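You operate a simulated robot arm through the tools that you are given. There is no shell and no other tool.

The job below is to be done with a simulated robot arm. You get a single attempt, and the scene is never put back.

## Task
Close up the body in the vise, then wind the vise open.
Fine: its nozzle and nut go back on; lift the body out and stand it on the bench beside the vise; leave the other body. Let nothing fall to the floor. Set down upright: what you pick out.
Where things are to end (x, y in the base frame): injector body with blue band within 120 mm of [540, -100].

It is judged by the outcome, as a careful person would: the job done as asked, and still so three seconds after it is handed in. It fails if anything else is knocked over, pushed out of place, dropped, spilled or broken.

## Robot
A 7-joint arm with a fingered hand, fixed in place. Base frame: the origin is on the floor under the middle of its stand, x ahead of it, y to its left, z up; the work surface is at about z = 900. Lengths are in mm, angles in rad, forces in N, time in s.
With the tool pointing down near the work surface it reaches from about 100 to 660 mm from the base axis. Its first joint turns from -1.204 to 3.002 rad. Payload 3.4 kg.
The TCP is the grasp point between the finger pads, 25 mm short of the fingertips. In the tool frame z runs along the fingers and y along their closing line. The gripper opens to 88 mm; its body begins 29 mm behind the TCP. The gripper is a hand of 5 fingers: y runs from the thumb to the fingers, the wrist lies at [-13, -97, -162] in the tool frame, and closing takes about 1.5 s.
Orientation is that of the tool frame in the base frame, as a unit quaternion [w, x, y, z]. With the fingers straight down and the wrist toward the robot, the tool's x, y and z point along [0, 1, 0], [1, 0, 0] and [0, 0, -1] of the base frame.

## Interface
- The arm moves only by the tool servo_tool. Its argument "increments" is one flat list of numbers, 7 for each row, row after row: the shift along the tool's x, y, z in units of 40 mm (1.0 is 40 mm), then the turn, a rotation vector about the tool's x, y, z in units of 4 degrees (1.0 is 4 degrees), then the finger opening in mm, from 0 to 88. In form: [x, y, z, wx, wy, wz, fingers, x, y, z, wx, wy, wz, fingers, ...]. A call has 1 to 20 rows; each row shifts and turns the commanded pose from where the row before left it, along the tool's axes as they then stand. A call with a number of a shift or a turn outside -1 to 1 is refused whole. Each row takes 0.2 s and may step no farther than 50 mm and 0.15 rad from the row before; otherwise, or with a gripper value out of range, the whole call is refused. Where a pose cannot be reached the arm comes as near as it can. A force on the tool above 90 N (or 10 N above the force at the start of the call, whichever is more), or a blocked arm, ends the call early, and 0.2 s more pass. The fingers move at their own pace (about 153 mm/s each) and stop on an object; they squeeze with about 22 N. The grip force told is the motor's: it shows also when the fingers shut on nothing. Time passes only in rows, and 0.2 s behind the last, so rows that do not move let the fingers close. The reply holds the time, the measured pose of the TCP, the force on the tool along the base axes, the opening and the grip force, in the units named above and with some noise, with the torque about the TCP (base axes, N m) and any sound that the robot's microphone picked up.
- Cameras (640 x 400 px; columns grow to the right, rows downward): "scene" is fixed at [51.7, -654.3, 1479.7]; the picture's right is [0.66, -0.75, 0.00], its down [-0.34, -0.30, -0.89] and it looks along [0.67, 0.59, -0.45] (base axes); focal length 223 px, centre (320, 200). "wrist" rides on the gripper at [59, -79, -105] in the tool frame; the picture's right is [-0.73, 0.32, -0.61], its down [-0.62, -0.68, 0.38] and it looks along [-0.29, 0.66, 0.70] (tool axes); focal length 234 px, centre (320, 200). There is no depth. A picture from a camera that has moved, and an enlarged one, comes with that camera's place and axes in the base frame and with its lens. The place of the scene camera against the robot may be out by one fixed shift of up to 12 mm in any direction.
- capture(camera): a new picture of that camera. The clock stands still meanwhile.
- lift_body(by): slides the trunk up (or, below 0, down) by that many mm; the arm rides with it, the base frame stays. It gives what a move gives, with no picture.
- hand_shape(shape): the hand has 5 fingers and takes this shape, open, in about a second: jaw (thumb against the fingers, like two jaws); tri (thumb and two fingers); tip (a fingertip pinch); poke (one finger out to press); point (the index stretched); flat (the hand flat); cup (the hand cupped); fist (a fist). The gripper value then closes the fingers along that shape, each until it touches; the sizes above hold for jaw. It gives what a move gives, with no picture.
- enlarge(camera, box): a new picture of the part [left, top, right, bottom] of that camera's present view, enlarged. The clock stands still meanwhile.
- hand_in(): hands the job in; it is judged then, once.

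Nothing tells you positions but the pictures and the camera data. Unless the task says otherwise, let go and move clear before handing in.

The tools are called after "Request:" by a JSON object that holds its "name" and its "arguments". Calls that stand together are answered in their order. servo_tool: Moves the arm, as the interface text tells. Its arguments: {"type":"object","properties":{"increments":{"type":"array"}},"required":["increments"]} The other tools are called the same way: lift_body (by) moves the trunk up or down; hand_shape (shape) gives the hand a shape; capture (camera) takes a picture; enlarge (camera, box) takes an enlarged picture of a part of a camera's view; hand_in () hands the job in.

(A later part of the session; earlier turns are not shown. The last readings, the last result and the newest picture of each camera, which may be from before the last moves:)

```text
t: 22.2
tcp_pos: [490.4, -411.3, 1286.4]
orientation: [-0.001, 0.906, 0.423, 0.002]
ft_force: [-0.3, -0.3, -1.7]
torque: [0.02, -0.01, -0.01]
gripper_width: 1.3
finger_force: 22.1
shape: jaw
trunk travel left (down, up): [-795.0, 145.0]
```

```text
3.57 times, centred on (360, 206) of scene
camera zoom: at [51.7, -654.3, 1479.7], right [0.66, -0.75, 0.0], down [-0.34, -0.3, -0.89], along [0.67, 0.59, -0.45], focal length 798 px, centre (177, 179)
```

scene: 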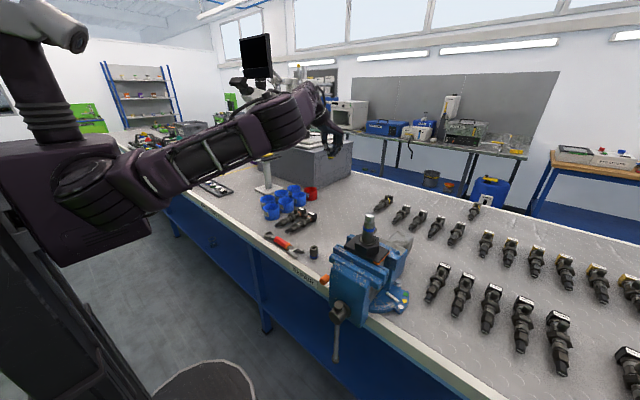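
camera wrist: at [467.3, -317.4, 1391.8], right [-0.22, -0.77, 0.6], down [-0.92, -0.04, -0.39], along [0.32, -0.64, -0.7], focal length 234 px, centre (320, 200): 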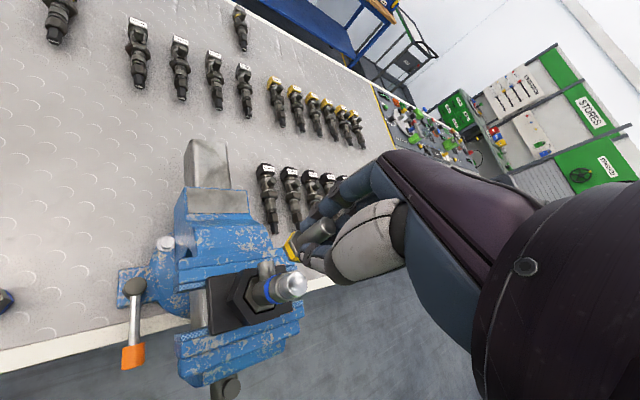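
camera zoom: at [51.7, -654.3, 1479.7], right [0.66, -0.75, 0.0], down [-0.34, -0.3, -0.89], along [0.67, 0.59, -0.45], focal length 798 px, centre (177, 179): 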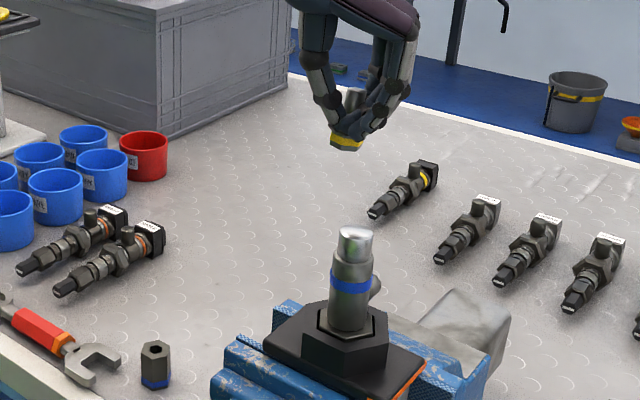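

Nozzle and body top are both in view. Now tilt the wrist to bring the nozzle upright and look again.

Request:
{"name": "servo_tool", "arguments": {"increments": [0, 0, 0, -0.71, 0.495, 0, 0, 0, 0, 0, -0.71, 0.495, 0, 0]}}

Request:
{"name": "enlarge", "arguments": {"camera": "wrist", "box": [250, 205, 350, 305]}}

Request:
{"name": "enlarge", "arguments": {"camera": "scene", "box": [340, 160, 400, 235]}}

```text
t: 22.8
tcp_pos: [491.6, -413.0, 1287.2]
orientation: [0.031, 0.905, 0.422, 0.055]
ft_force: [0.1, -0.2, -0.4]
torque: [0.01, -0.02, -0.02]
gripper_width: 1.4
finger_force: 22.5
shape: jaw
trunk travel left (down, up): [-795.0, 145.0]
```

```text
4.00 times, centred on (300, 255) of wrist
camera zoom: at [455.8, -315.5, 1387.8], right [-0.29, -0.76, 0.58], down [-0.87, -0.04, -0.49], along [0.4, -0.65, -0.65], focal length 937 px, centre (400, -20)
```

zoom: 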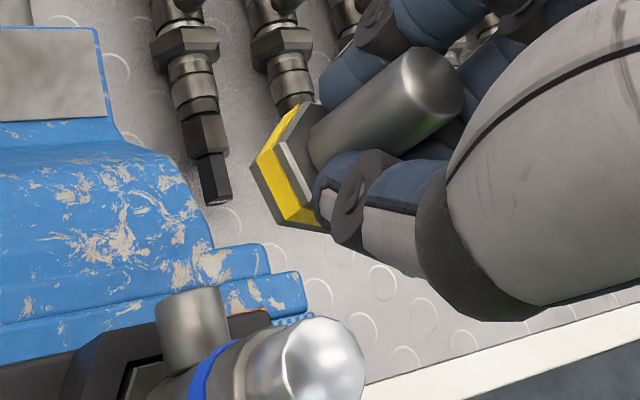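

```text
5.33 times, centred on (370, 198) of scene
camera zoom: at [51.7, -654.3, 1479.7], right [0.66, -0.75, 0.0], down [-0.34, -0.3, -0.89], along [0.67, 0.59, -0.45], focal length 1191 px, centre (53, 213)
```

zoom: 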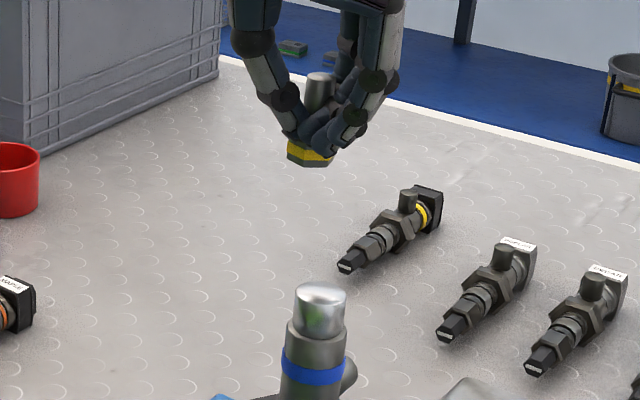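

Request:
{"name": "servo_tool", "arguments": {"increments": [0, 0, 0, -0.5, 0.4, 0, 0]}}

Request:
{"name": "enlarge", "arguments": {"camera": "wrist", "box": [300, 205, 380, 275]}}

Request:
{"name": "enlarge", "arguments": {"camera": "scene", "box": [355, 165, 395, 195]}}

Request:
{"name": "enlarge", "arguments": {"camera": "wrist", "box": [230, 200, 380, 330]}}

```text
t: 23.2
tcp_pos: [491.4, -411.3, 1287.7]
orientation: [0.04, 0.903, 0.421, 0.075]
ft_force: [0.5, 0.3, 0.6]
torque: [-0.01, -0.01, 0.02]
gripper_width: 1.4
finger_force: 22.3
shape: jaw
trunk travel left (down, up): [-795.0, 145.0]
```

```text
5.71 times, centred on (340, 240) of wrist
camera zoom: at [451.0, -315.3, 1386.1], right [-0.32, -0.76, 0.57], down [-0.85, -0.04, -0.53], along [0.43, -0.65, -0.63], focal length 1338 px, centre (206, -29)
```

zoom: 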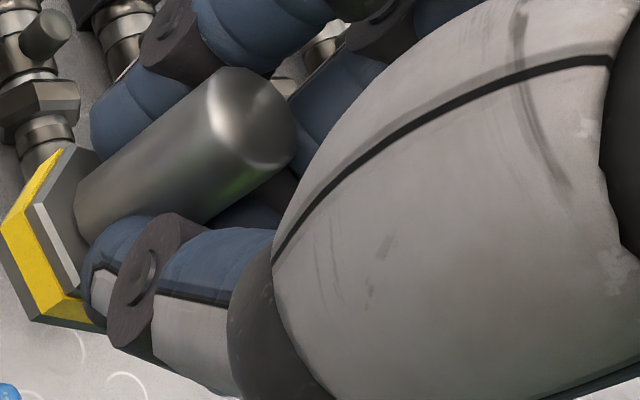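

```text
13.33 times, centred on (375, 180) of scene
camera zoom: at [51.7, -654.3, 1479.7], right [0.66, -0.75, 0.0], down [-0.34, -0.3, -0.89], along [0.67, 0.59, -0.45], focal length 2978 px, centre (-413, 467)
```

zoom: 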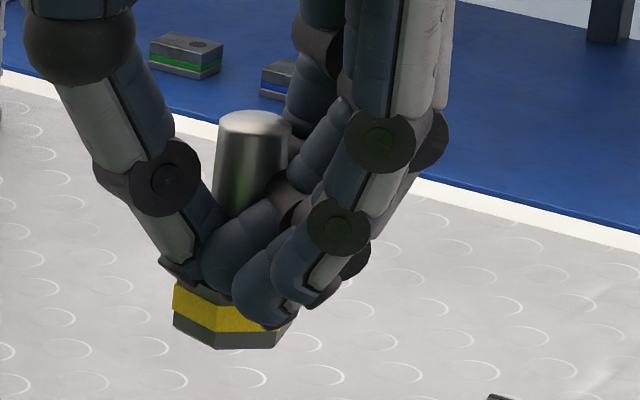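

```text
3.08 times, centred on (305, 265) of wrist
camera zoom: at [451.0, -315.3, 1386.1], right [-0.32, -0.76, 0.57], down [-0.85, -0.04, -0.53], along [0.43, -0.65, -0.63], focal length 720 px, centre (366, 0)
```

zoom: 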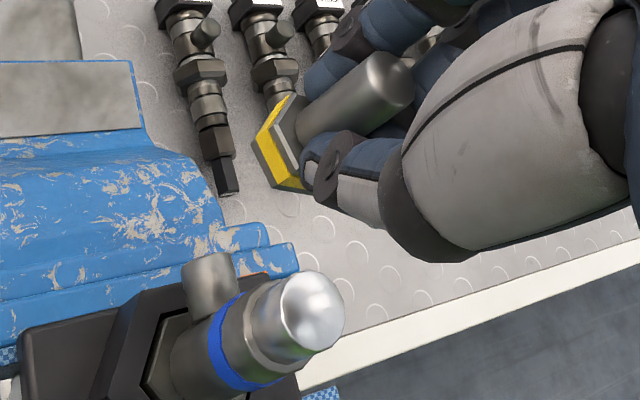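

The nozzle now hangs upright. I put its axis at about (498, -413) and the body top at about (468.5, -438.5, 1205), so I'll move it over the body with a safe gap and compare in both cameras.

Request:
{"name": "servo_tool", "arguments": {"increments": [-0.4975, -0.1, 0.125, 0, 0, 0, 0, -0.4975, -0.1, 0.125, 0, 0, 0, 0]}}

Request:
{"name": "enlarge", "arguments": {"camera": "wrist", "box": [230, 190, 380, 310]}}

Request:
{"name": "enlarge", "arguments": {"camera": "scene", "box": [340, 180, 400, 235]}}

```text
t: 23.8
tcp_pos: [462.1, -437.8, 1271.5]
orientation: [0.04, 0.903, 0.421, 0.075]
ft_force: [-0.6, -0.2, 0.6]
torque: [0.01, -0.01, 0.01]
gripper_width: 1.2
finger_force: 21.5
shape: jaw
trunk travel left (down, up): [-795.0, 145.0]
```

```text
3.33 times, centred on (305, 250) of wrist
camera zoom: at [421.2, -341.6, 1370.9], right [-0.32, -0.76, 0.57], down [-0.84, -0.04, -0.53], along [0.43, -0.65, -0.63], focal length 781 px, centre (370, 33)
```

zoom: 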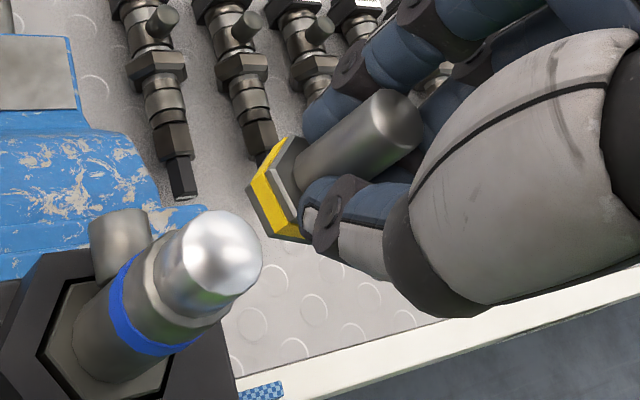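

```text
7.27 times, centred on (370, 208) of scene
camera zoom: at [51.7, -654.3, 1479.7], right [0.66, -0.75, 0.0], down [-0.34, -0.3, -0.89], along [0.67, 0.59, -0.45], focal length 1624 px, centre (-44, 146)
```

zoom: 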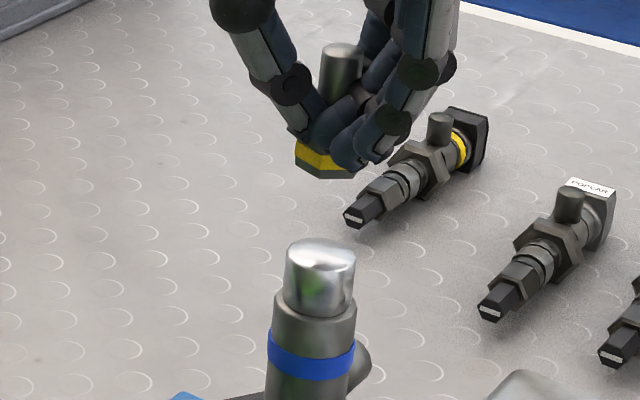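

Alignment looks good to 1–2 mm in both views. I'll lower to a small gap and check again.

Request:
{"name": "servo_tool", "arguments": {"increments": [-0.03, -0.04, 0.295, 0, 0, 0, 0, -0.03, -0.04, 0.295, 0, 0, 0, 0]}}

Request:
{"name": "enlarge", "arguments": {"camera": "wrist", "box": [260, 190, 360, 280]}}

Request:
{"name": "enlarge", "arguments": {"camera": "scene", "box": [345, 185, 395, 230]}}

```text
t: 24.4
tcp_pos: [462.6, -435.7, 1249.0]
orientation: [0.04, 0.903, 0.421, 0.074]
ft_force: [-0.1, 0.1, -0.3]
torque: [-0.01, 0.02, 0.02]
gripper_width: 1.3
finger_force: 22.3
shape: jaw
trunk travel left (down, up): [-795.0, 145.0]
```

```text
4.44 times, centred on (310, 235) of wrist
camera zoom: at [422.4, -340.3, 1346.6], right [-0.32, -0.76, 0.57], down [-0.85, -0.04, -0.53], along [0.43, -0.65, -0.63], focal length 1041 px, centre (364, 44)
```

zoom: 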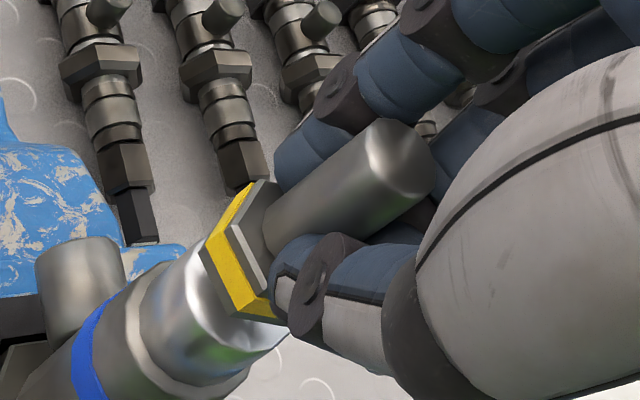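

```text
8.89 times, centred on (370, 208) of scene
camera zoom: at [51.7, -654.3, 1479.7], right [0.66, -0.75, 0.0], down [-0.34, -0.3, -0.89], along [0.67, 0.59, -0.45], focal length 1985 px, centre (-124, 133)
```

zoom: 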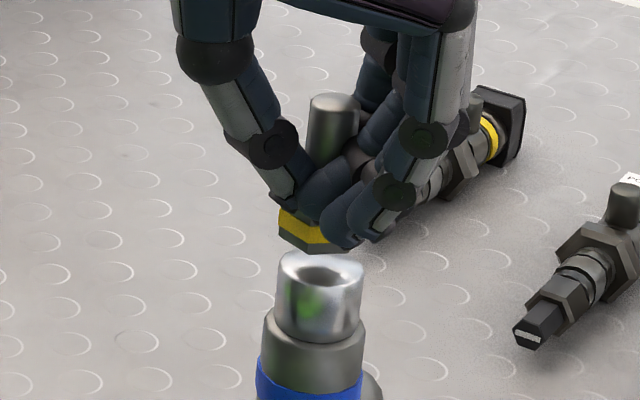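

Request:
{"name": "servo_tool", "arguments": {"increments": [-0.029, -0.025, 0.146, 0, 0, 0, 0]}}

Request:
{"name": "enlarge", "arguments": {"camera": "scene", "box": [350, 190, 390, 226]}}

Request:
{"name": "enlarge", "arguments": {"camera": "wrist", "box": [260, 190, 360, 280]}}

```text
t: 24.8
tcp_pos: [460.9, -436.7, 1242.9]
orientation: [0.039, 0.903, 0.421, 0.074]
ft_force: [0.4, -0.8, 0.4]
torque: [0.0, -0.01, -0.02]
gripper_width: 1.5
finger_force: 22.4
shape: jaw
trunk travel left (down, up): [-795.0, 145.0]
```

```text
11.11 times, centred on (370, 208) of scene
camera zoom: at [51.7, -654.3, 1479.7], right [0.66, -0.75, 0.0], down [-0.34, -0.3, -0.89], along [0.67, 0.59, -0.45], focal length 2482 px, centre (-236, 111)
```

zoom: 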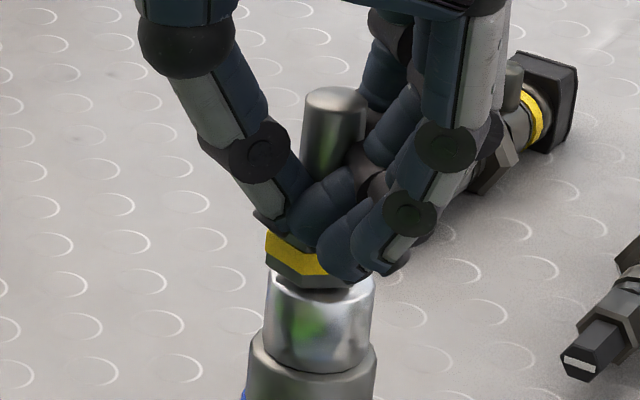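

```text
4.44 times, centred on (310, 235) of wrist
camera zoom: at [421.7, -340.8, 1341.0], right [-0.32, -0.76, 0.57], down [-0.85, -0.04, -0.53], along [0.43, -0.65, -0.63], focal length 1041 px, centre (364, 44)
```

zoom: 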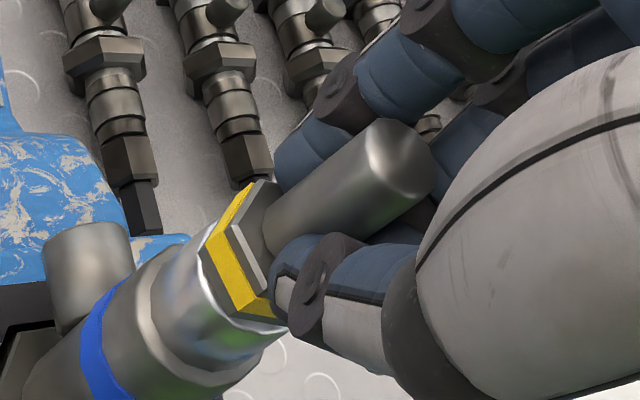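

Nearly touching and well centred. Lower in very small steps until contact shows.

Request:
{"name": "servo_tool", "arguments": {"increments": [-0.004, -0.005, 0.037, 0, 0, 0, 0, 0, 0, 0, 0, 0, 0, 0]}}

Request:
{"name": "servo_tool", "arguments": {"increments": [-0.004, -0.005, 0.037, 0, 0, 0, 0, 0, 0, 0, 0, 0, 0, 0]}}

Request:
{"name": "enlarge", "arguments": {"camera": "scene", "box": [350, 190, 390, 226]}}

```text
t: 25.4
tcp_pos: [461.6, -436.7, 1240.7]
orientation: [0.04, 0.903, 0.421, 0.074]
ft_force: [0.4, 0.1, -0.5]
torque: [-0.01, 0.0, 0.0]
gripper_width: 1.2
finger_force: 22.0
shape: jaw
trunk travel left (down, up): [-795.0, 145.0]
```

```text
t: 26.0
tcp_pos: [461.7, -436.7, 1240.3]
orientation: [0.04, 0.903, 0.421, 0.075]
ft_force: [1.5, -0.2, 3.6]
torque: [0.02, 0.0, -0.05]
gripper_width: 1.3
finger_force: 21.5
shape: jaw
trunk travel left (down, up): [-795.0, 145.0]
```

```text
11.11 times, centred on (370, 208) of scene
camera zoom: at [51.7, -654.3, 1479.7], right [0.66, -0.75, 0.0], down [-0.34, -0.3, -0.89], along [0.67, 0.59, -0.45], focal length 2482 px, centre (-236, 111)
```

zoom: 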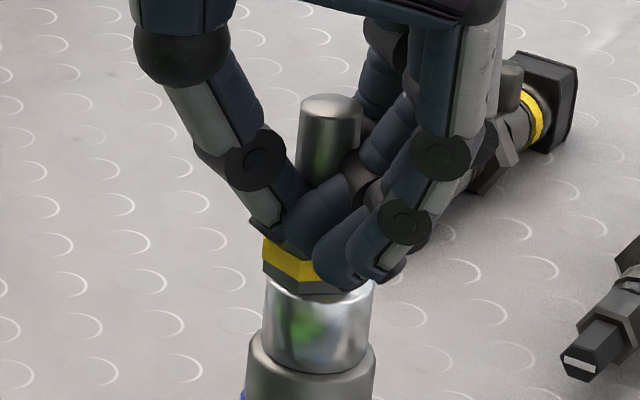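

Contact. The nozzle sits about 1.5 mm left of centre in the scene view; I'll ease up a hair, shift it and look from the wrist camera.

Request:
{"name": "servo_tool", "arguments": {"increments": [0.004, 0.003, -0.03, 0, 0, 0, 0, -0.006, 0.038, 0.004, 0, 0, 0, 0]}}

Request:
{"name": "enlarge", "arguments": {"camera": "scene", "box": [350, 190, 390, 226]}}

Request:
{"name": "enlarge", "arguments": {"camera": "wrist", "box": [265, 205, 335, 275]}}

```text
t: 26.6
tcp_pos: [461.3, -436.5, 1239.9]
orientation: [0.04, 0.903, 0.421, 0.074]
ft_force: [0.3, 0.6, 0.1]
torque: [0.01, 0.02, -0.03]
gripper_width: 1.4
finger_force: 22.1
shape: jaw
trunk travel left (down, up): [-795.0, 145.0]
```

```text
11.11 times, centred on (370, 208) of scene
camera zoom: at [51.7, -654.3, 1479.7], right [0.66, -0.75, 0.0], down [-0.34, -0.3, -0.89], along [0.67, 0.59, -0.45], focal length 2482 px, centre (-236, 111)
```

zoom: 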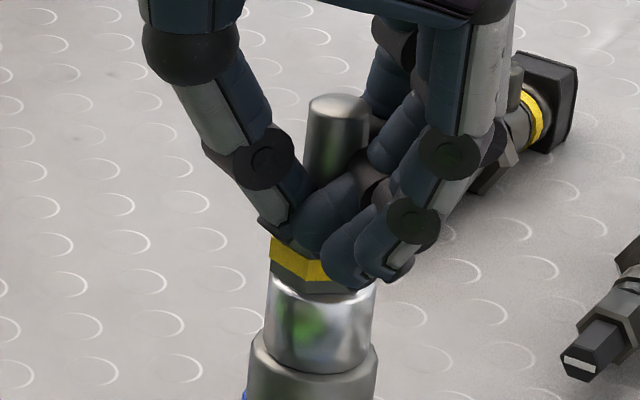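

```text
5.71 times, centred on (300, 240) of wrist
camera zoom: at [422.7, -341.3, 1339.2], right [-0.32, -0.76, 0.57], down [-0.85, -0.04, -0.53], along [0.43, -0.65, -0.63], focal length 1338 px, centre (434, -29)
```

zoom: 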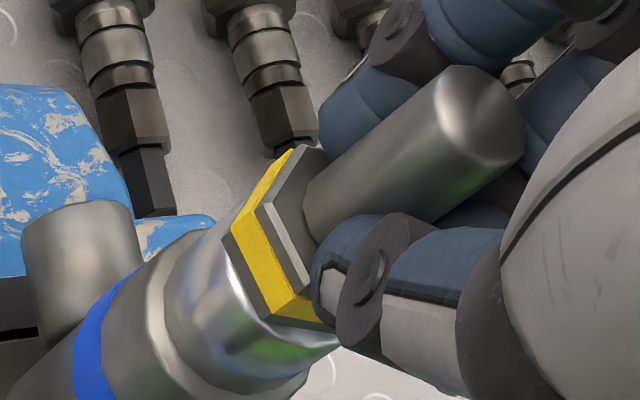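

Alignment is within about 1 mm. A tiny final correction, settle to contact, then open gradually.

Request:
{"name": "servo_tool", "arguments": {"increments": [-0.021, 0.0135, 0, 0, 0, 0, 0, -0.003, -0.004, 0.03, 0, 0, 0, 0, 0, 0, 0, 0, 0, 0, 0]}}

Request:
{"name": "enlarge", "arguments": {"camera": "scene", "box": [350, 190, 390, 226]}}

```text
t: 27.4
tcp_pos: [462.8, -438.4, 1239.2]
orientation: [0.042, 0.903, 0.421, 0.074]
ft_force: [0.0, 0.9, 2.3]
torque: [-0.01, 0.06, 0.01]
gripper_width: 1.4
finger_force: 22.0
shape: jaw
trunk travel left (down, up): [-795.0, 145.0]
```

```text
11.11 times, centred on (370, 208) of scene
camera zoom: at [51.7, -654.3, 1479.7], right [0.66, -0.75, 0.0], down [-0.34, -0.3, -0.89], along [0.67, 0.59, -0.45], focal length 2482 px, centre (-236, 111)
```

zoom: 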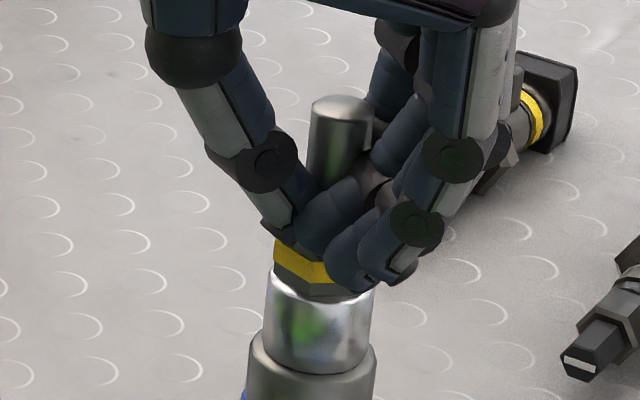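

Request:
{"name": "servo_tool", "arguments": {"increments": [0, 0, 0, 0, 0, 0, 5, 0, 0, 0, 0, 0, 0, 10, 0, 0, 0, 0, 0, 0, 15, 0, 0, 0, 0, 0, 0, 20, 0, 0, 0, 0, 0, 0, 26]}}

Request:
{"name": "enlarge", "arguments": {"camera": "scene", "box": [350, 190, 390, 226]}}

Request:
{"name": "enlarge", "arguments": {"camera": "wrist", "box": [265, 205, 335, 275]}}

```text
t: 28.6
tcp_pos: [463.6, -437.8, 1240.6]
orientation: [0.039, 0.903, 0.42, 0.074]
ft_force: [0.1, -0.5, 0.1]
torque: [-0.01, 0.0, 0.01]
gripper_width: 25.6
finger_force: 0.2
shape: jaw
trunk travel left (down, up): [-795.0, 145.0]
```

```text
11.11 times, centred on (370, 208) of scene
camera zoom: at [51.7, -654.3, 1479.7], right [0.66, -0.75, 0.0], down [-0.34, -0.3, -0.89], along [0.67, 0.59, -0.45], focal length 2482 px, centre (-236, 111)
```

zoom: 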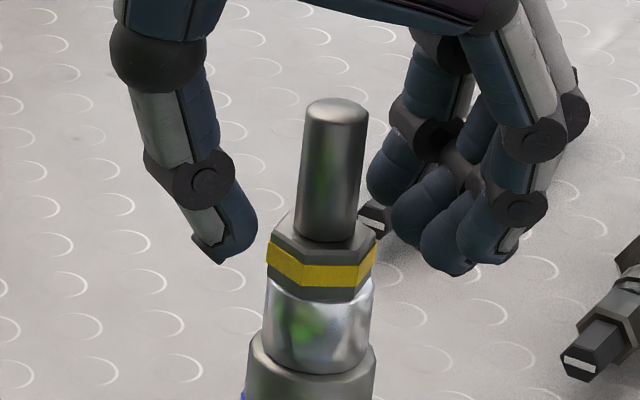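

```text
5.71 times, centred on (300, 240) of wrist
camera zoom: at [422.5, -342.3, 1338.3], right [-0.32, -0.76, 0.57], down [-0.85, -0.04, -0.53], along [0.43, -0.65, -0.63], focal length 1338 px, centre (434, -29)
```

zoom: 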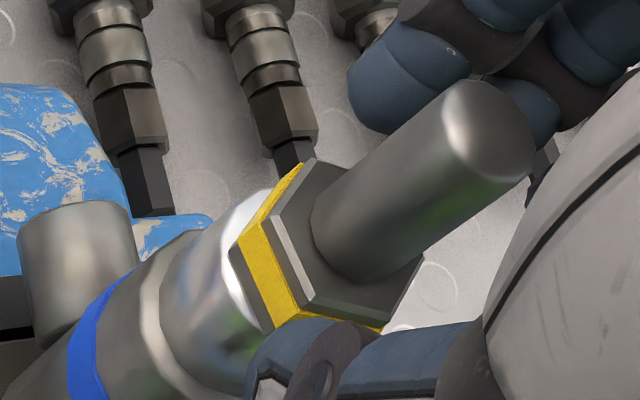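

The nozzle stands centred on the body top. Open fully and withdraw straight up.

Request:
{"name": "servo_tool", "arguments": {"increments": [0, 0, 0, 0, 0, 0, 50, 0, 0, 0, 0, 0, 0, 88, 0, 0, 0, 0, 0, 0, 88, 0.038, 0.05, -0.37, 0, 0, 0, 88, 0.076, 0.1, -0.74, 0, 0, 0, 88, 0.076, 0.1, -0.74, 0, 0, 0, 88]}}

Request:
{"name": "enlarge", "arguments": {"camera": "scene", "box": [330, 160, 410, 246]}}

Request:
{"name": "capture", "arguments": {"camera": "wrist"}}

```text
t: 30.0
tcp_pos: [462.5, -436.9, 1315.9]
orientation: [0.041, 0.903, 0.421, 0.074]
ft_force: [-0.1, 0.2, 0.2]
torque: [-0.01, -0.02, -0.02]
gripper_width: 87.9
finger_force: 0.0
shape: jaw
trunk travel left (down, up): [-795.0, 145.0]
```

```text
4.65 times, centred on (370, 203) of scene
camera zoom: at [51.7, -654.3, 1479.7], right [0.66, -0.75, 0.0], down [-0.34, -0.3, -0.89], along [0.67, 0.59, -0.45], focal length 1039 px, centre (87, 186)
```

zoom: 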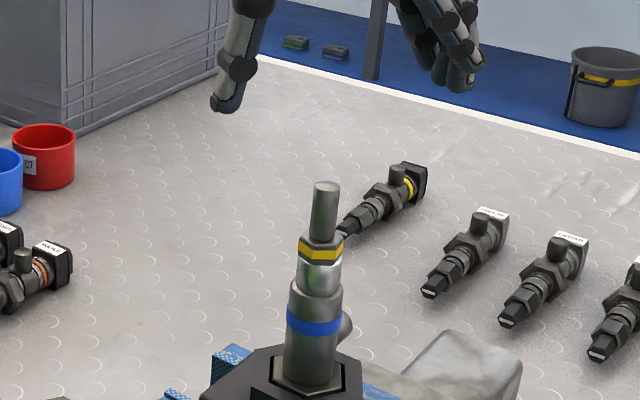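

```text
taken
camera wrist: at [422.4, -341.2, 1413.8], right [-0.32, -0.76, 0.57], down [-0.85, -0.05, -0.53], along [0.43, -0.65, -0.63], focal length 234 px, centre (320, 200)
```

wrist: 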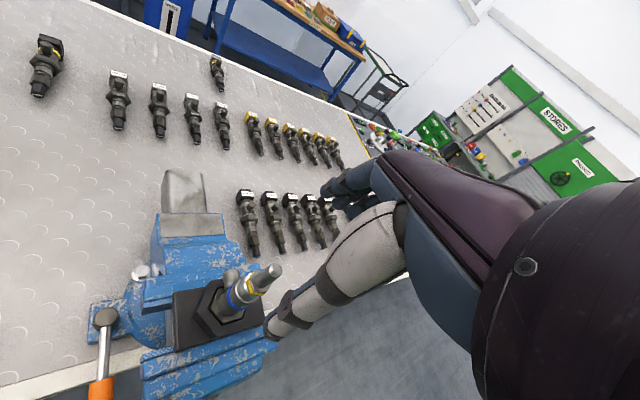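

The nozzle is in place. Before fetching the nut I'll straighten the wrist and try, well above the body, how far the hand can turn about the vertical here.

Request:
{"name": "servo_tool", "arguments": {"increments": [0, 0, -0.5, 0.96, -0.695, 0, 88, 0, 0, 0, 0.96, -0.695, 0, 88, 0, 0, 0, 0, 0, 1, 88, 0, 0, 0, 0, 0, 1, 88, 0, 0, 0, 0, 0, 1, 88, 0, 0, 0, 0, 0, 1, 88, 0, 0, 0, 0, 0, 1, 88, 0, 0, 0, 0, 0, 1, 88, 0, 0, 0, 0, 0, 1, 88, 0, 0, 0, 0, 0, 1, 88, 0, 0, 0, 0, 0, 1, 88, 0, 0, 0, 0, 0, 1, 88, 0, 0, 0, 0, 0, 1, 88, 0, 0, 0, 0, 0, 1, 88, 0, 0, 0, 0, 0, 1, 88, 0, 0, 0, 0, 0, 1, 88, 0, 0, 0, 0, 0, 1, 88]}}

```text
t: 33.6
tcp_pos: [451.7, -450.2, 1317.2]
orientation: [0.0, 0.996, -0.086, 0.004]
ft_force: [0.2, 0.9, 0.7]
torque: [-0.04, 0.0, -0.02]
gripper_width: 87.8
finger_force: 0.0
shape: jaw
out of reach, approached as far as the arm can: row 16, 17
trunk travel left (down, up): [-795.0, 145.0]
```

Request:
{"name": "servo_tool", "arguments": {"increments": [0, 0, 0, 0, 0, -1, 88, 0, 0, 0, 0, 0, -1, 88, 0, 0, 0, 0, 0, -1, 88, 0, 0, 0, 0, 0, -1, 88, 0, 0, 0, 0, 0, -1, 88, 0, 0, 0, 0, 0, -1, 88, 0, 0, 0, 0, 0, -1, 88, 0, 0, 0, 0, 0, -1, 88, 0, 0, 0, 0, 0, -1, 88, 0, 0, 0, 0, 0, -1, 88, 0, 0, 0, 0, 0, -1, 88, 0, 0, 0, 0, 0, -1, 88, 0, 0, 0, 0, 0, -1, 88, 0, 0, 0, 0, 0, -1, 88, 0, 0, 0, 0, 0, -1, 88]}}

Request:
{"name": "servo_tool", "arguments": {"increments": [0, 0, 0, 0, 0, -1, 88, 0, 0, 0, 0, 0, -1, 88, 0, 0, 0, 0, 0, -1, 88, 0, 0, 0, 0, 0, -1, 88, 0, 0, 0, 0, 0, -1, 88, 0, 0, 0, 0, 0, -1, 88, 0, 0, 0, 0, 0, -1, 88, 0, 0, 0, 0, 0, -1, 88, 0, 0, 0, 0, 0, -1, 88, 0, 0, 0, 0, 0, -1, 88, 0, 0, 0, 0, 0, -1, 88, 0, 0, 0, 0, 0, -1, 88, 0, 0, 0, 0, 0, -1, 88, 0, 0, 0, 0, 0, -1, 88, 0, 0, 0, 0, 0, -1, 88]}}

```text
t: 36.8
tcp_pos: [450.8, -450.1, 1316.7]
orientation: [0.0, 0.906, 0.424, 0.002]
ft_force: [-0.3, 0.2, 0.7]
torque: [-0.01, 0.0, 0.02]
gripper_width: 87.8
finger_force: 0.1
shape: jaw
trunk travel left (down, up): [-795.0, 145.0]
```

```text
t: 40.0
tcp_pos: [452.5, -449.7, 1319.1]
orientation: [0.001, 0.573, 0.819, 0.001]
ft_force: [0.7, -0.8, -0.6]
torque: [0.04, -0.02, 0.01]
gripper_width: 88.0
finger_force: 0.0
shape: jaw
trunk travel left (down, up): [-795.0, 145.0]
```

Request:
{"name": "servo_tool", "arguments": {"increments": [0, 0, 0, 0, 0, -1, 88, 0, 0, 0, 0, 0, -1, 88, 0, 0, 0, 0, 0, -1, 88, 0, 0, 0, 0, 0, -1, 88, 0, 0, 0, 0, 0, -1, 88, 0, 0, 0, 0, 0, -1, 88, 0, 0, 0, 0, 0, -1, 88, 0, 0, 0, 0, 0, -1, 88, 0, 0, 0, 0, 0, -1, 88, 0, 0, 0, 0, 0, -1, 88]}}

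Request:
{"name": "capture", "arguments": {"camera": "wrist"}}

Request:
{"name": "capture", "arguments": {"camera": "scene"}}

```text
t: 42.2
tcp_pos: [442.6, -430.6, 1303.2]
orientation: [0.003, 0.259, 0.966, 0.0]
ft_force: [0.1, 0.6, 0.9]
torque: [-0.01, -0.04, 0.01]
gripper_width: 87.9
finger_force: 0.1
shape: jaw
out of reach, approached as far as the arm can: row 9, 10
trunk travel left (down, up): [-795.0, 145.0]
```

```text
taken
camera wrist: at [352.0, -470.8, 1407.9], right [0.79, -0.08, 0.61], down [0.2, -0.9, -0.38], along [0.58, 0.42, -0.69], focal length 234 px, centre (320, 200)
```

wrist: 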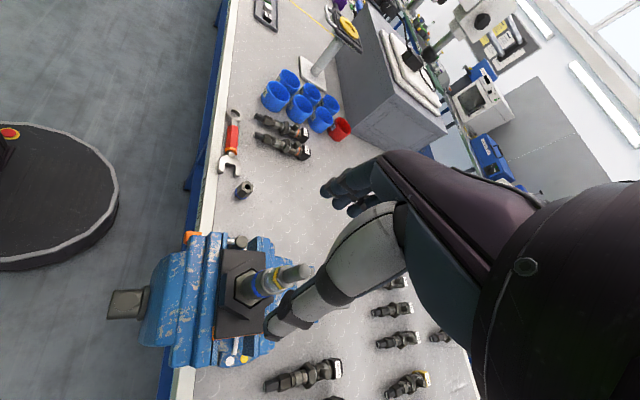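

```text
taken
```

scene: 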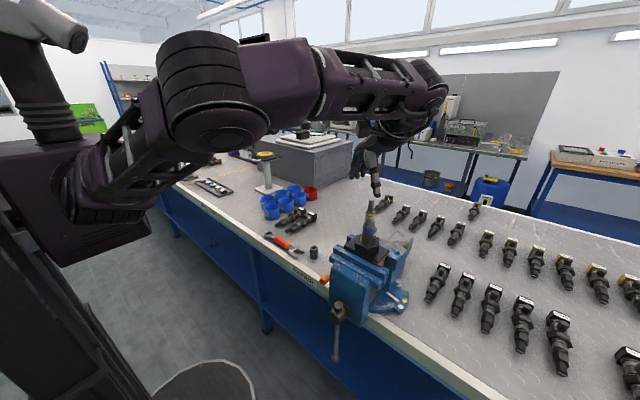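

This is a useful second viewpoint, so I'll measure the nozzle axis here and then go to the nut.

Request:
{"name": "enlarge", "arguments": {"camera": "wrist", "box": [220, 240, 330, 330]}}

Request:
{"name": "enlarge", "arguments": {"camera": "wrist", "box": [215, 130, 315, 210]}}

Request:
{"name": "enlarge", "arguments": {"camera": "wrist", "box": [100, 220, 300, 380]}}

```text
4.44 times, centred on (275, 285) of wrist
camera zoom: at [352.0, -470.8, 1407.9], right [0.79, -0.08, 0.61], down [0.2, -0.9, -0.38], along [0.58, 0.42, -0.69], focal length 1041 px, centre (520, -178)
```

zoom: 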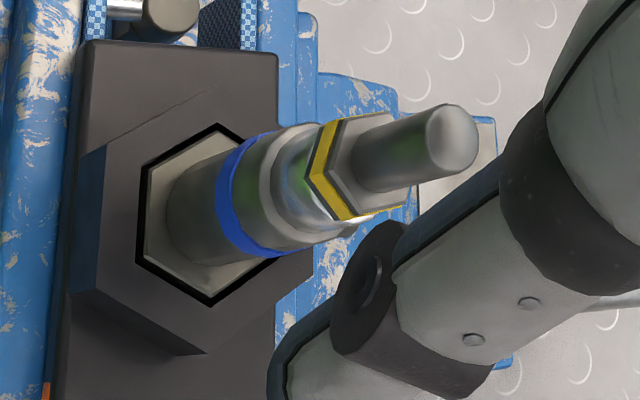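

```text
5.00 times, centred on (265, 170) of wrist
camera zoom: at [352.0, -470.8, 1407.9], right [0.79, -0.08, 0.61], down [0.2, -0.9, -0.38], along [0.58, 0.42, -0.69], focal length 1171 px, centre (595, 350)
```

zoom: 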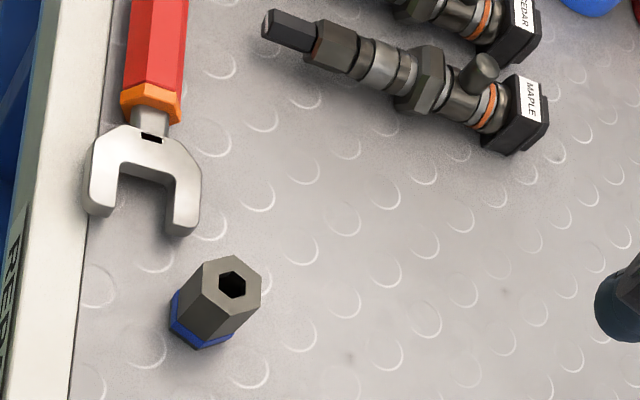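

```text
2.50 times, centred on (200, 300) of wrist
camera zoom: at [352.0, -470.8, 1407.9], right [0.79, -0.08, 0.61], down [0.2, -0.9, -0.38], along [0.58, 0.42, -0.69], focal length 585 px, centre (620, -50)
```

zoom: 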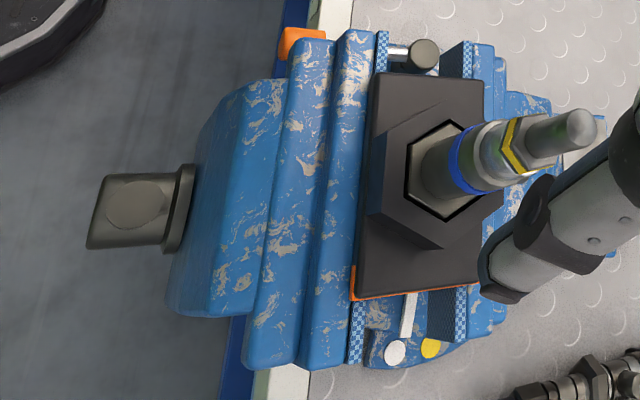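

The nozzle sits squarely. Now raise, turn the hand back to face forward and travel above the nut.

Request:
{"name": "servo_tool", "arguments": {"increments": [0, 0, -1, 0, 0, 1, 88, 0, 0, 0, 0, 0, 1, 88, 0, 0, 0, 0, 0, 1, 88, 0, 0, 0, 0, 0, 1, 88, 0, 0, 0, 0, 0, 1, 88, 0, 0, 0, 0, 0, 1, 88, 0, 0, 0, 0, 0, 1, 88, 0, 0, 0, 0, 0, 1, 88, 0, 0, 0, 0, 0, 1, 88, 0, 0, 0, 0, 0, 1, 88, 0, 0, 0, 0, 0, 1, 88, 0, 0, 0, 0, 0, 1, 88, 0, 0, 0, 0, 0, 1, 88, 0, 0, 0, 0, 0, 1, 88, 0, 0, 0, 0, 0, 1, 88]}}

Request:
{"name": "servo_tool", "arguments": {"increments": [0.958, 0.358, 0, 0, 0, 0, 88, 0.958, 0.358, 0, 0, 0, 0, 88, 0.958, 0.358, 0, 0, 0, 0, 88, 0.958, 0.358, 0, 0, 0, 0, 88, 0.958, 0.358, 0, 0, 0, 0, 88, 0.958, 0.358, 0, 0, 0, 0, 88]}}

Request:
{"name": "lift_body", "arguments": {"by": -210}}

Request:
{"name": "capture", "arguments": {"camera": "wrist"}}

```text
t: 45.4
tcp_pos: [439.5, -423.1, 1335.4]
orientation: [0.0, 0.707, 0.707, 0.001]
ft_force: [-0.3, -0.7, 0.7]
torque: [0.03, 0.0, 0.0]
gripper_width: 88.2
finger_force: 0.1
shape: jaw
out of reach, approached as far as the arm can: row 1
trunk travel left (down, up): [-795.0, 145.0]
```

```text
t: 46.8
tcp_pos: [527.6, -190.1, 1336.0]
orientation: [0.001, 0.707, 0.707, 0.0]
ft_force: [0.6, 0.3, -0.6]
torque: [-0.01, -0.01, 0.03]
gripper_width: 88.0
finger_force: 0.2
shape: jaw
trunk travel left (down, up): [-795.0, 145.0]
```

```text
t: 49.0
tcp_pos: [526.5, -192.6, 1126.9]
orientation: [0.0, 0.707, 0.707, 0.002]
ft_force: [1.4, 0.9, -0.4]
torque: [0.02, 0.04, 0.03]
gripper_width: 87.8
finger_force: 0.0
shape: jaw
trunk travel left (down, up): [-585.0, 355.0]
```

```text
taken
camera wrist: at [446.9, -134.9, 1232.3], right [0.32, -0.73, 0.61], down [-0.68, -0.62, -0.39], along [0.66, -0.29, -0.69], focal length 234 px, centre (320, 200)
```

wrist: 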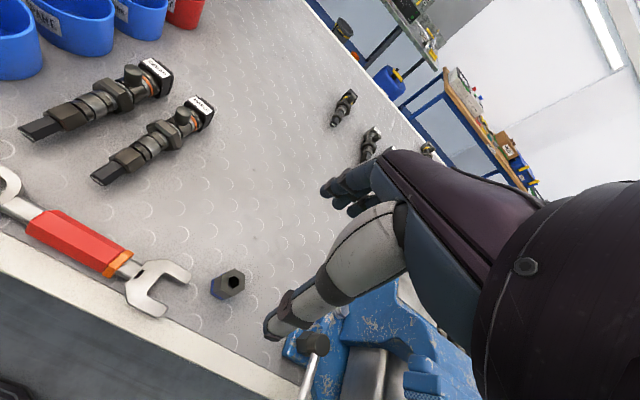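

Request:
{"name": "servo_tool", "arguments": {"increments": [-0.18, 0.04, 0.9, 0, 0, 0, 88, 0, 0, 0.9, 0, 0, 0, 88, 0, 0, 0.9, 0, 0, 0, 88]}}

Request:
{"name": "enlarge", "arguments": {"camera": "wrist", "box": [220, 220, 320, 310]}}

Request:
{"name": "capture", "arguments": {"camera": "wrist"}}

```text
t: 49.8
tcp_pos: [527.4, -201.4, 1019.2]
orientation: [0.0, 0.707, 0.707, 0.002]
ft_force: [-0.2, 0.6, -0.2]
torque: [0.01, 0.0, 0.0]
gripper_width: 88.0
finger_force: 0.0
shape: jaw
trunk travel left (down, up): [-585.0, 355.0]
```

```text
4.44 times, centred on (270, 265) of wrist
camera zoom: at [449.6, -143.1, 1124.5], right [0.32, -0.73, 0.61], down [-0.68, -0.62, -0.39], along [0.66, -0.29, -0.7], focal length 1041 px, centre (542, -89)
```

zoom: 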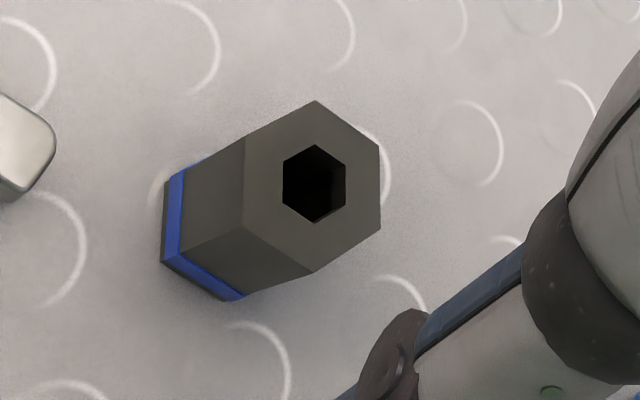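

```text
taken
camera wrist: at [449.6, -143.1, 1124.5], right [0.32, -0.73, 0.61], down [-0.68, -0.62, -0.39], along [0.66, -0.29, -0.7], focal length 234 px, centre (320, 200)
```

wrist: 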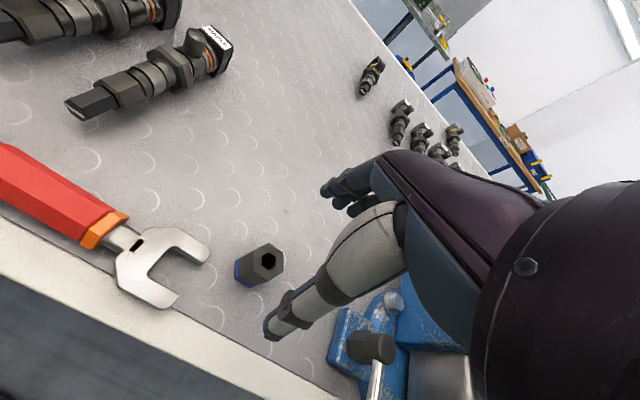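

The nut stands at (529.4, -200.1), 42 mm tall, with two flats facing along x, which suits a straight grip. Descend around it to about z = 937.

Request:
{"name": "servo_tool", "arguments": {"increments": [0.033, 0.05, 0.7, 0, 0, 0, 88, 0, 0, 0.7, 0, 0, 0, 88, 0, 0, 0.65, 0, 0, 0, 88]}}

Request:
{"name": "capture", "arguments": {"camera": "wrist"}}

Request:
{"name": "enlarge", "arguments": {"camera": "scene", "box": [260, 200, 370, 290]}}

```text
t: 50.6
tcp_pos: [531.0, -198.4, 938.4]
orientation: [0.001, 0.707, 0.707, 0.002]
ft_force: [0.5, 0.4, 0.3]
torque: [0.02, -0.01, 0.0]
gripper_width: 88.1
finger_force: 0.0
shape: jaw
trunk travel left (down, up): [-585.0, 355.0]
```

```text
taken
camera wrist: at [451.6, -141.1, 1042.6], right [0.32, -0.73, 0.61], down [-0.68, -0.62, -0.39], along [0.66, -0.29, -0.69], focal length 234 px, centre (320, 200)
```

wrist: 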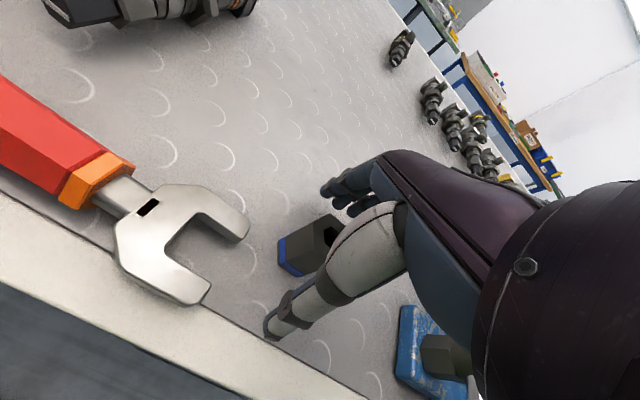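

```text
4.44 times, centred on (315, 245) of scene
camera zoom: at [51.7, -654.3, 1479.7], right [0.66, -0.75, 0.0], down [-0.34, -0.3, -0.89], along [0.67, 0.59, -0.45], focal length 993 px, centre (342, 0)
```

zoom: 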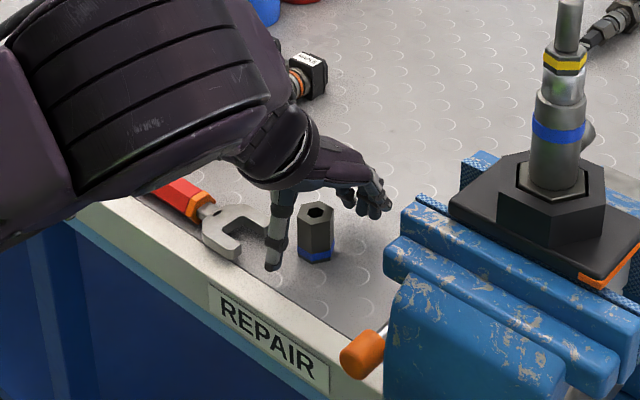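

Request:
{"name": "servo_tool", "arguments": {"increments": [-0.03, -0.03, 0, 0, 0, 0, 60, 0, 0, 0, 0, 0, 0, 46, 0, 0, 0, 0, 0, 0, 38, 0, 0, 0, 0, 0, 0, 32]}}

Request:
{"name": "enlarge", "arguments": {"camera": "wrist", "box": [250, 170, 370, 290]}}

Request:
{"name": "enlarge", "arguments": {"camera": "scene", "box": [290, 220, 350, 270]}}

```text
t: 51.6
tcp_pos: [530.1, -199.8, 938.9]
orientation: [0.0, 0.707, 0.707, 0.002]
ft_force: [0.3, -0.1, 0.0]
torque: [-0.01, 0.02, 0.0]
gripper_width: 32.6
finger_force: 0.1
shape: jaw
trunk travel left (down, up): [-585.0, 355.0]
```

```text
3.33 times, centred on (310, 230) of wrist
camera zoom: at [450.1, -141.9, 1043.1], right [0.32, -0.73, 0.61], down [-0.68, -0.62, -0.39], along [0.66, -0.29, -0.69], focal length 781 px, centre (353, 100)
```

zoom: 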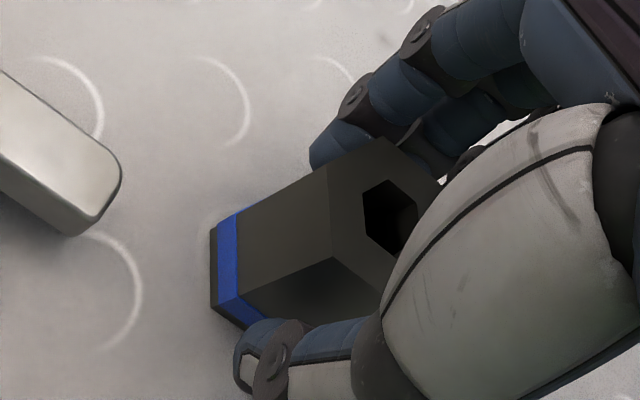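

```text
8.00 times, centred on (320, 245) of scene
camera zoom: at [51.7, -654.3, 1479.7], right [0.66, -0.75, 0.0], down [-0.34, -0.3, -0.89], along [0.67, 0.59, -0.45], focal length 1787 px, centre (320, -160)
```

zoom: 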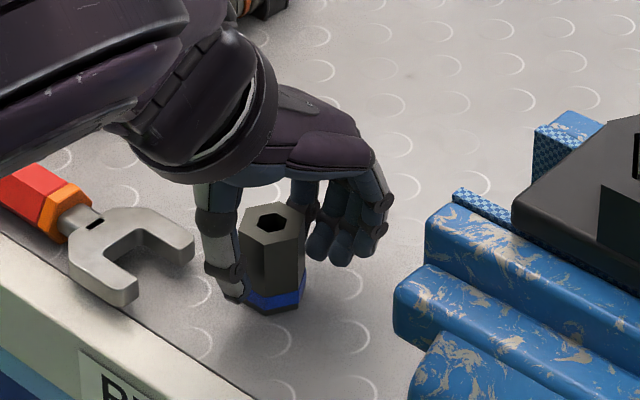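

Request:
{"name": "servo_tool", "arguments": {"increments": [0, 0, 0, 0, 0, 0, 28, 0, 0, 0, 0, 0, 0, 24, 0, 0, 0, 0, 0, 0, 16, 0, 0, 0, 0, 0, 0, 6, 0, 0, 0, 0, 0, 0, 0]}}

Request:
{"name": "enlarge", "arguments": {"camera": "wrist", "box": [250, 170, 370, 290]}}

Request:
{"name": "enlarge", "arguments": {"camera": "scene", "box": [290, 220, 350, 270]}}

```text
t: 52.8
tcp_pos: [529.1, -200.1, 938.3]
orientation: [0.001, 0.707, 0.707, 0.001]
ft_force: [-0.3, 0.0, -0.4]
torque: [-0.02, -0.04, -0.01]
gripper_width: 26.9
finger_force: 22.3
shape: jaw
trunk travel left (down, up): [-585.0, 355.0]
```

```text
3.33 times, centred on (310, 230) of wrist
camera zoom: at [450.1, -142.0, 1043.0], right [0.32, -0.73, 0.61], down [-0.68, -0.62, -0.39], along [0.66, -0.29, -0.69], focal length 781 px, centre (353, 100)
```

zoom: 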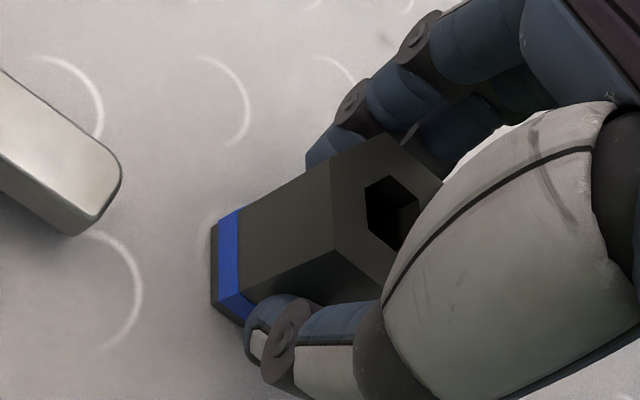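

```text
8.00 times, centred on (320, 245) of scene
camera zoom: at [51.7, -654.3, 1479.7], right [0.66, -0.75, 0.0], down [-0.34, -0.3, -0.89], along [0.67, 0.59, -0.45], focal length 1787 px, centre (320, -160)
```

zoom: 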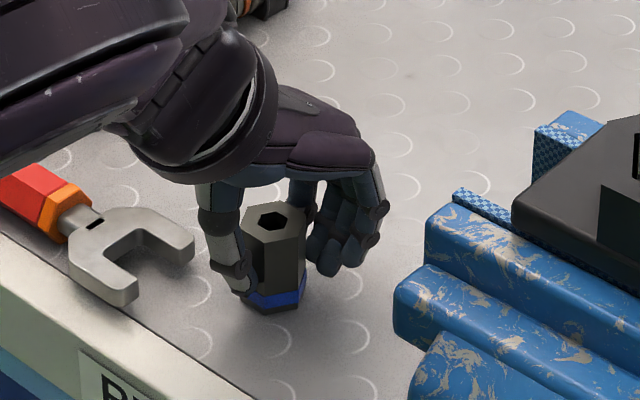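

The nut is gripped across its flats at 26.9 mm. Lift and check.

Request:
{"name": "servo_tool", "arguments": {"increments": [0, 0, -0.5, 0, 0, 0, 0, 0, 0, -1, 0, 0, 0, 0, 0, 0, -1, 0, 0, 0, 0]}}

Request:
{"name": "enlarge", "arguments": {"camera": "wrist", "box": [250, 170, 370, 290]}}

Request:
{"name": "enlarge", "arguments": {"camera": "scene", "box": [290, 190, 350, 240]}}

```text
t: 53.6
tcp_pos: [528.4, -198.7, 1039.7]
orientation: [0.001, 0.706, 0.708, 0.002]
ft_force: [0.6, 0.2, -1.0]
torque: [0.01, -0.02, -0.02]
gripper_width: 27.1
finger_force: 22.3
shape: jaw
trunk travel left (down, up): [-585.0, 355.0]
```

```text
3.33 times, centred on (310, 230) of wrist
camera zoom: at [448.7, -141.8, 1143.3], right [0.32, -0.73, 0.61], down [-0.68, -0.62, -0.39], along [0.66, -0.29, -0.69], focal length 781 px, centre (353, 100)
```

zoom: 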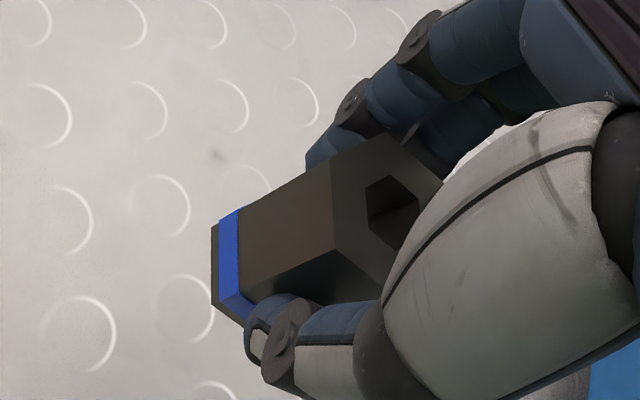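

```text
8.00 times, centred on (320, 215) of scene
camera zoom: at [51.7, -654.3, 1479.7], right [0.66, -0.75, 0.0], down [-0.34, -0.3, -0.89], along [0.67, 0.59, -0.45], focal length 1787 px, centre (320, 80)
```

zoom: 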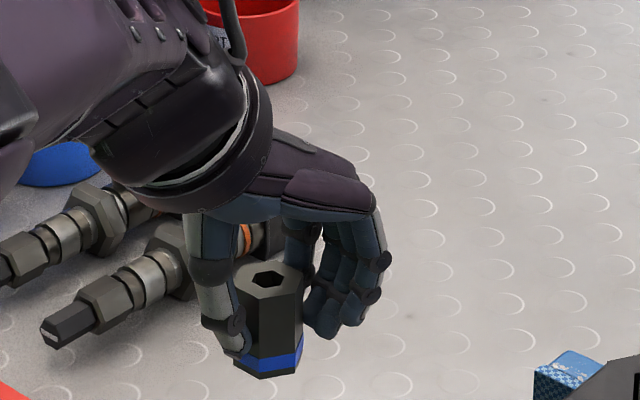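

The nut hangs straight. Now raise the trunk and the hand, then carry the nut over to above the nozzle.

Request:
{"name": "lift_body", "arguments": {"by": 130}}

Request:
{"name": "servo_tool", "arguments": {"increments": [0, 0, -1, 0, 0, 0, 0, 0, 0, -1, 0, 0, 0, 0, 0, 0, -1, 0, 0, 0, 0, 0, 0, -1, 0, 0, 0, 0]}}

```text
t: 55.2
tcp_pos: [527.7, -200.3, 1169.1]
orientation: [0.0, 0.707, 0.707, 0.001]
ft_force: [0.1, 0.1, -0.5]
torque: [-0.02, 0.01, 0.01]
gripper_width: 27.1
finger_force: 22.3
shape: jaw
trunk travel left (down, up): [-715.0, 225.0]
```

```text
t: 56.2
tcp_pos: [526.4, -198.5, 1326.8]
orientation: [0.001, 0.707, 0.708, 0.002]
ft_force: [0.7, -0.6, -1.0]
torque: [-0.01, -0.03, 0.0]
gripper_width: 27.2
finger_force: 21.9
shape: jaw
trunk travel left (down, up): [-715.0, 225.0]
```

Request:
{"name": "servo_tool", "arguments": {"increments": [-0.75, -0.1825, 0, 0, 0, 1, 0, -0.761, -0.13, 0, 0, 0, 1, 0, -0.768, -0.076, 0, 0, 0, 1, 0, -0.7715, -0.0225, 0, 0, 0, 1, 0, -0.771, 0.031, 0, 0, 0, 1, 0, -0.767, 0.085, 0, 0, 0, 1, 0, -0.7595, 0.138, 0, 0, 0, 1, 0, -0.748, 0.191, 0, 0, 0, 1, 0, 0, 0, 0, 0, 0, 1, 0, 0, 0, 0, 0, 0, 1, 0]}}

Request:
{"name": "enlarge", "arguments": {"camera": "wrist", "box": [220, 170, 380, 310]}}

Request:
{"name": "enlarge", "arguments": {"camera": "scene", "box": [340, 150, 410, 220]}}

```text
t: 58.4
tcp_pos: [468.9, -439.6, 1326.9]
orientation: [0.0, 0.906, 0.422, 0.002]
ft_force: [0.7, 1.5, -0.9]
torque: [-0.01, 0.02, 0.04]
gripper_width: 26.8
finger_force: 21.9
shape: jaw
trunk travel left (down, up): [-715.0, 225.0]
```

```text
2.86 times, centred on (300, 240) of wrist
camera zoom: at [447.0, -345.3, 1432.2], right [-0.22, -0.76, 0.61], down [-0.92, -0.04, -0.39], along [0.32, -0.64, -0.7], focal length 669 px, centre (377, 86)
```

zoom: 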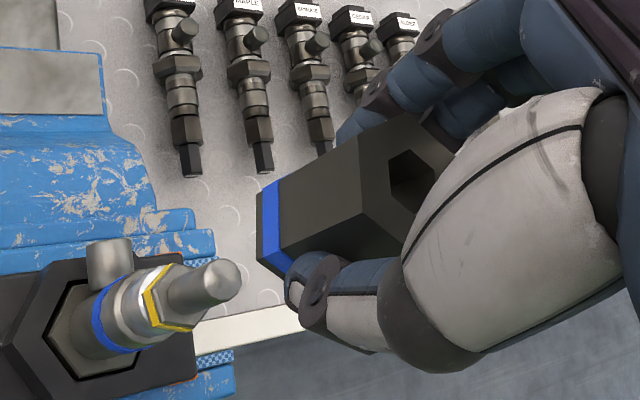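

```text
5.71 times, centred on (375, 185) of scene
camera zoom: at [51.7, -654.3, 1479.7], right [0.66, -0.75, 0.0], down [-0.34, -0.3, -0.89], along [0.67, 0.59, -0.45], focal length 1276 px, centre (6, 286)
```

zoom: 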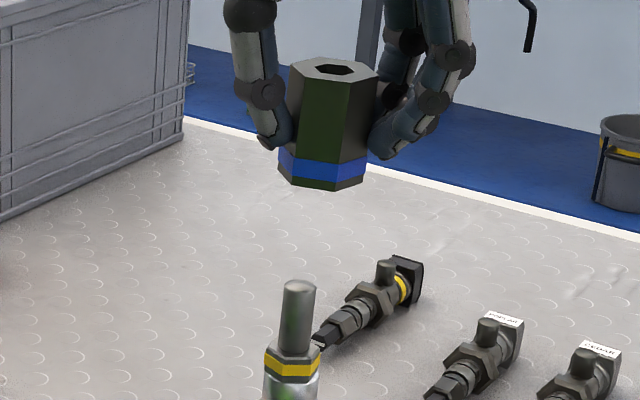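

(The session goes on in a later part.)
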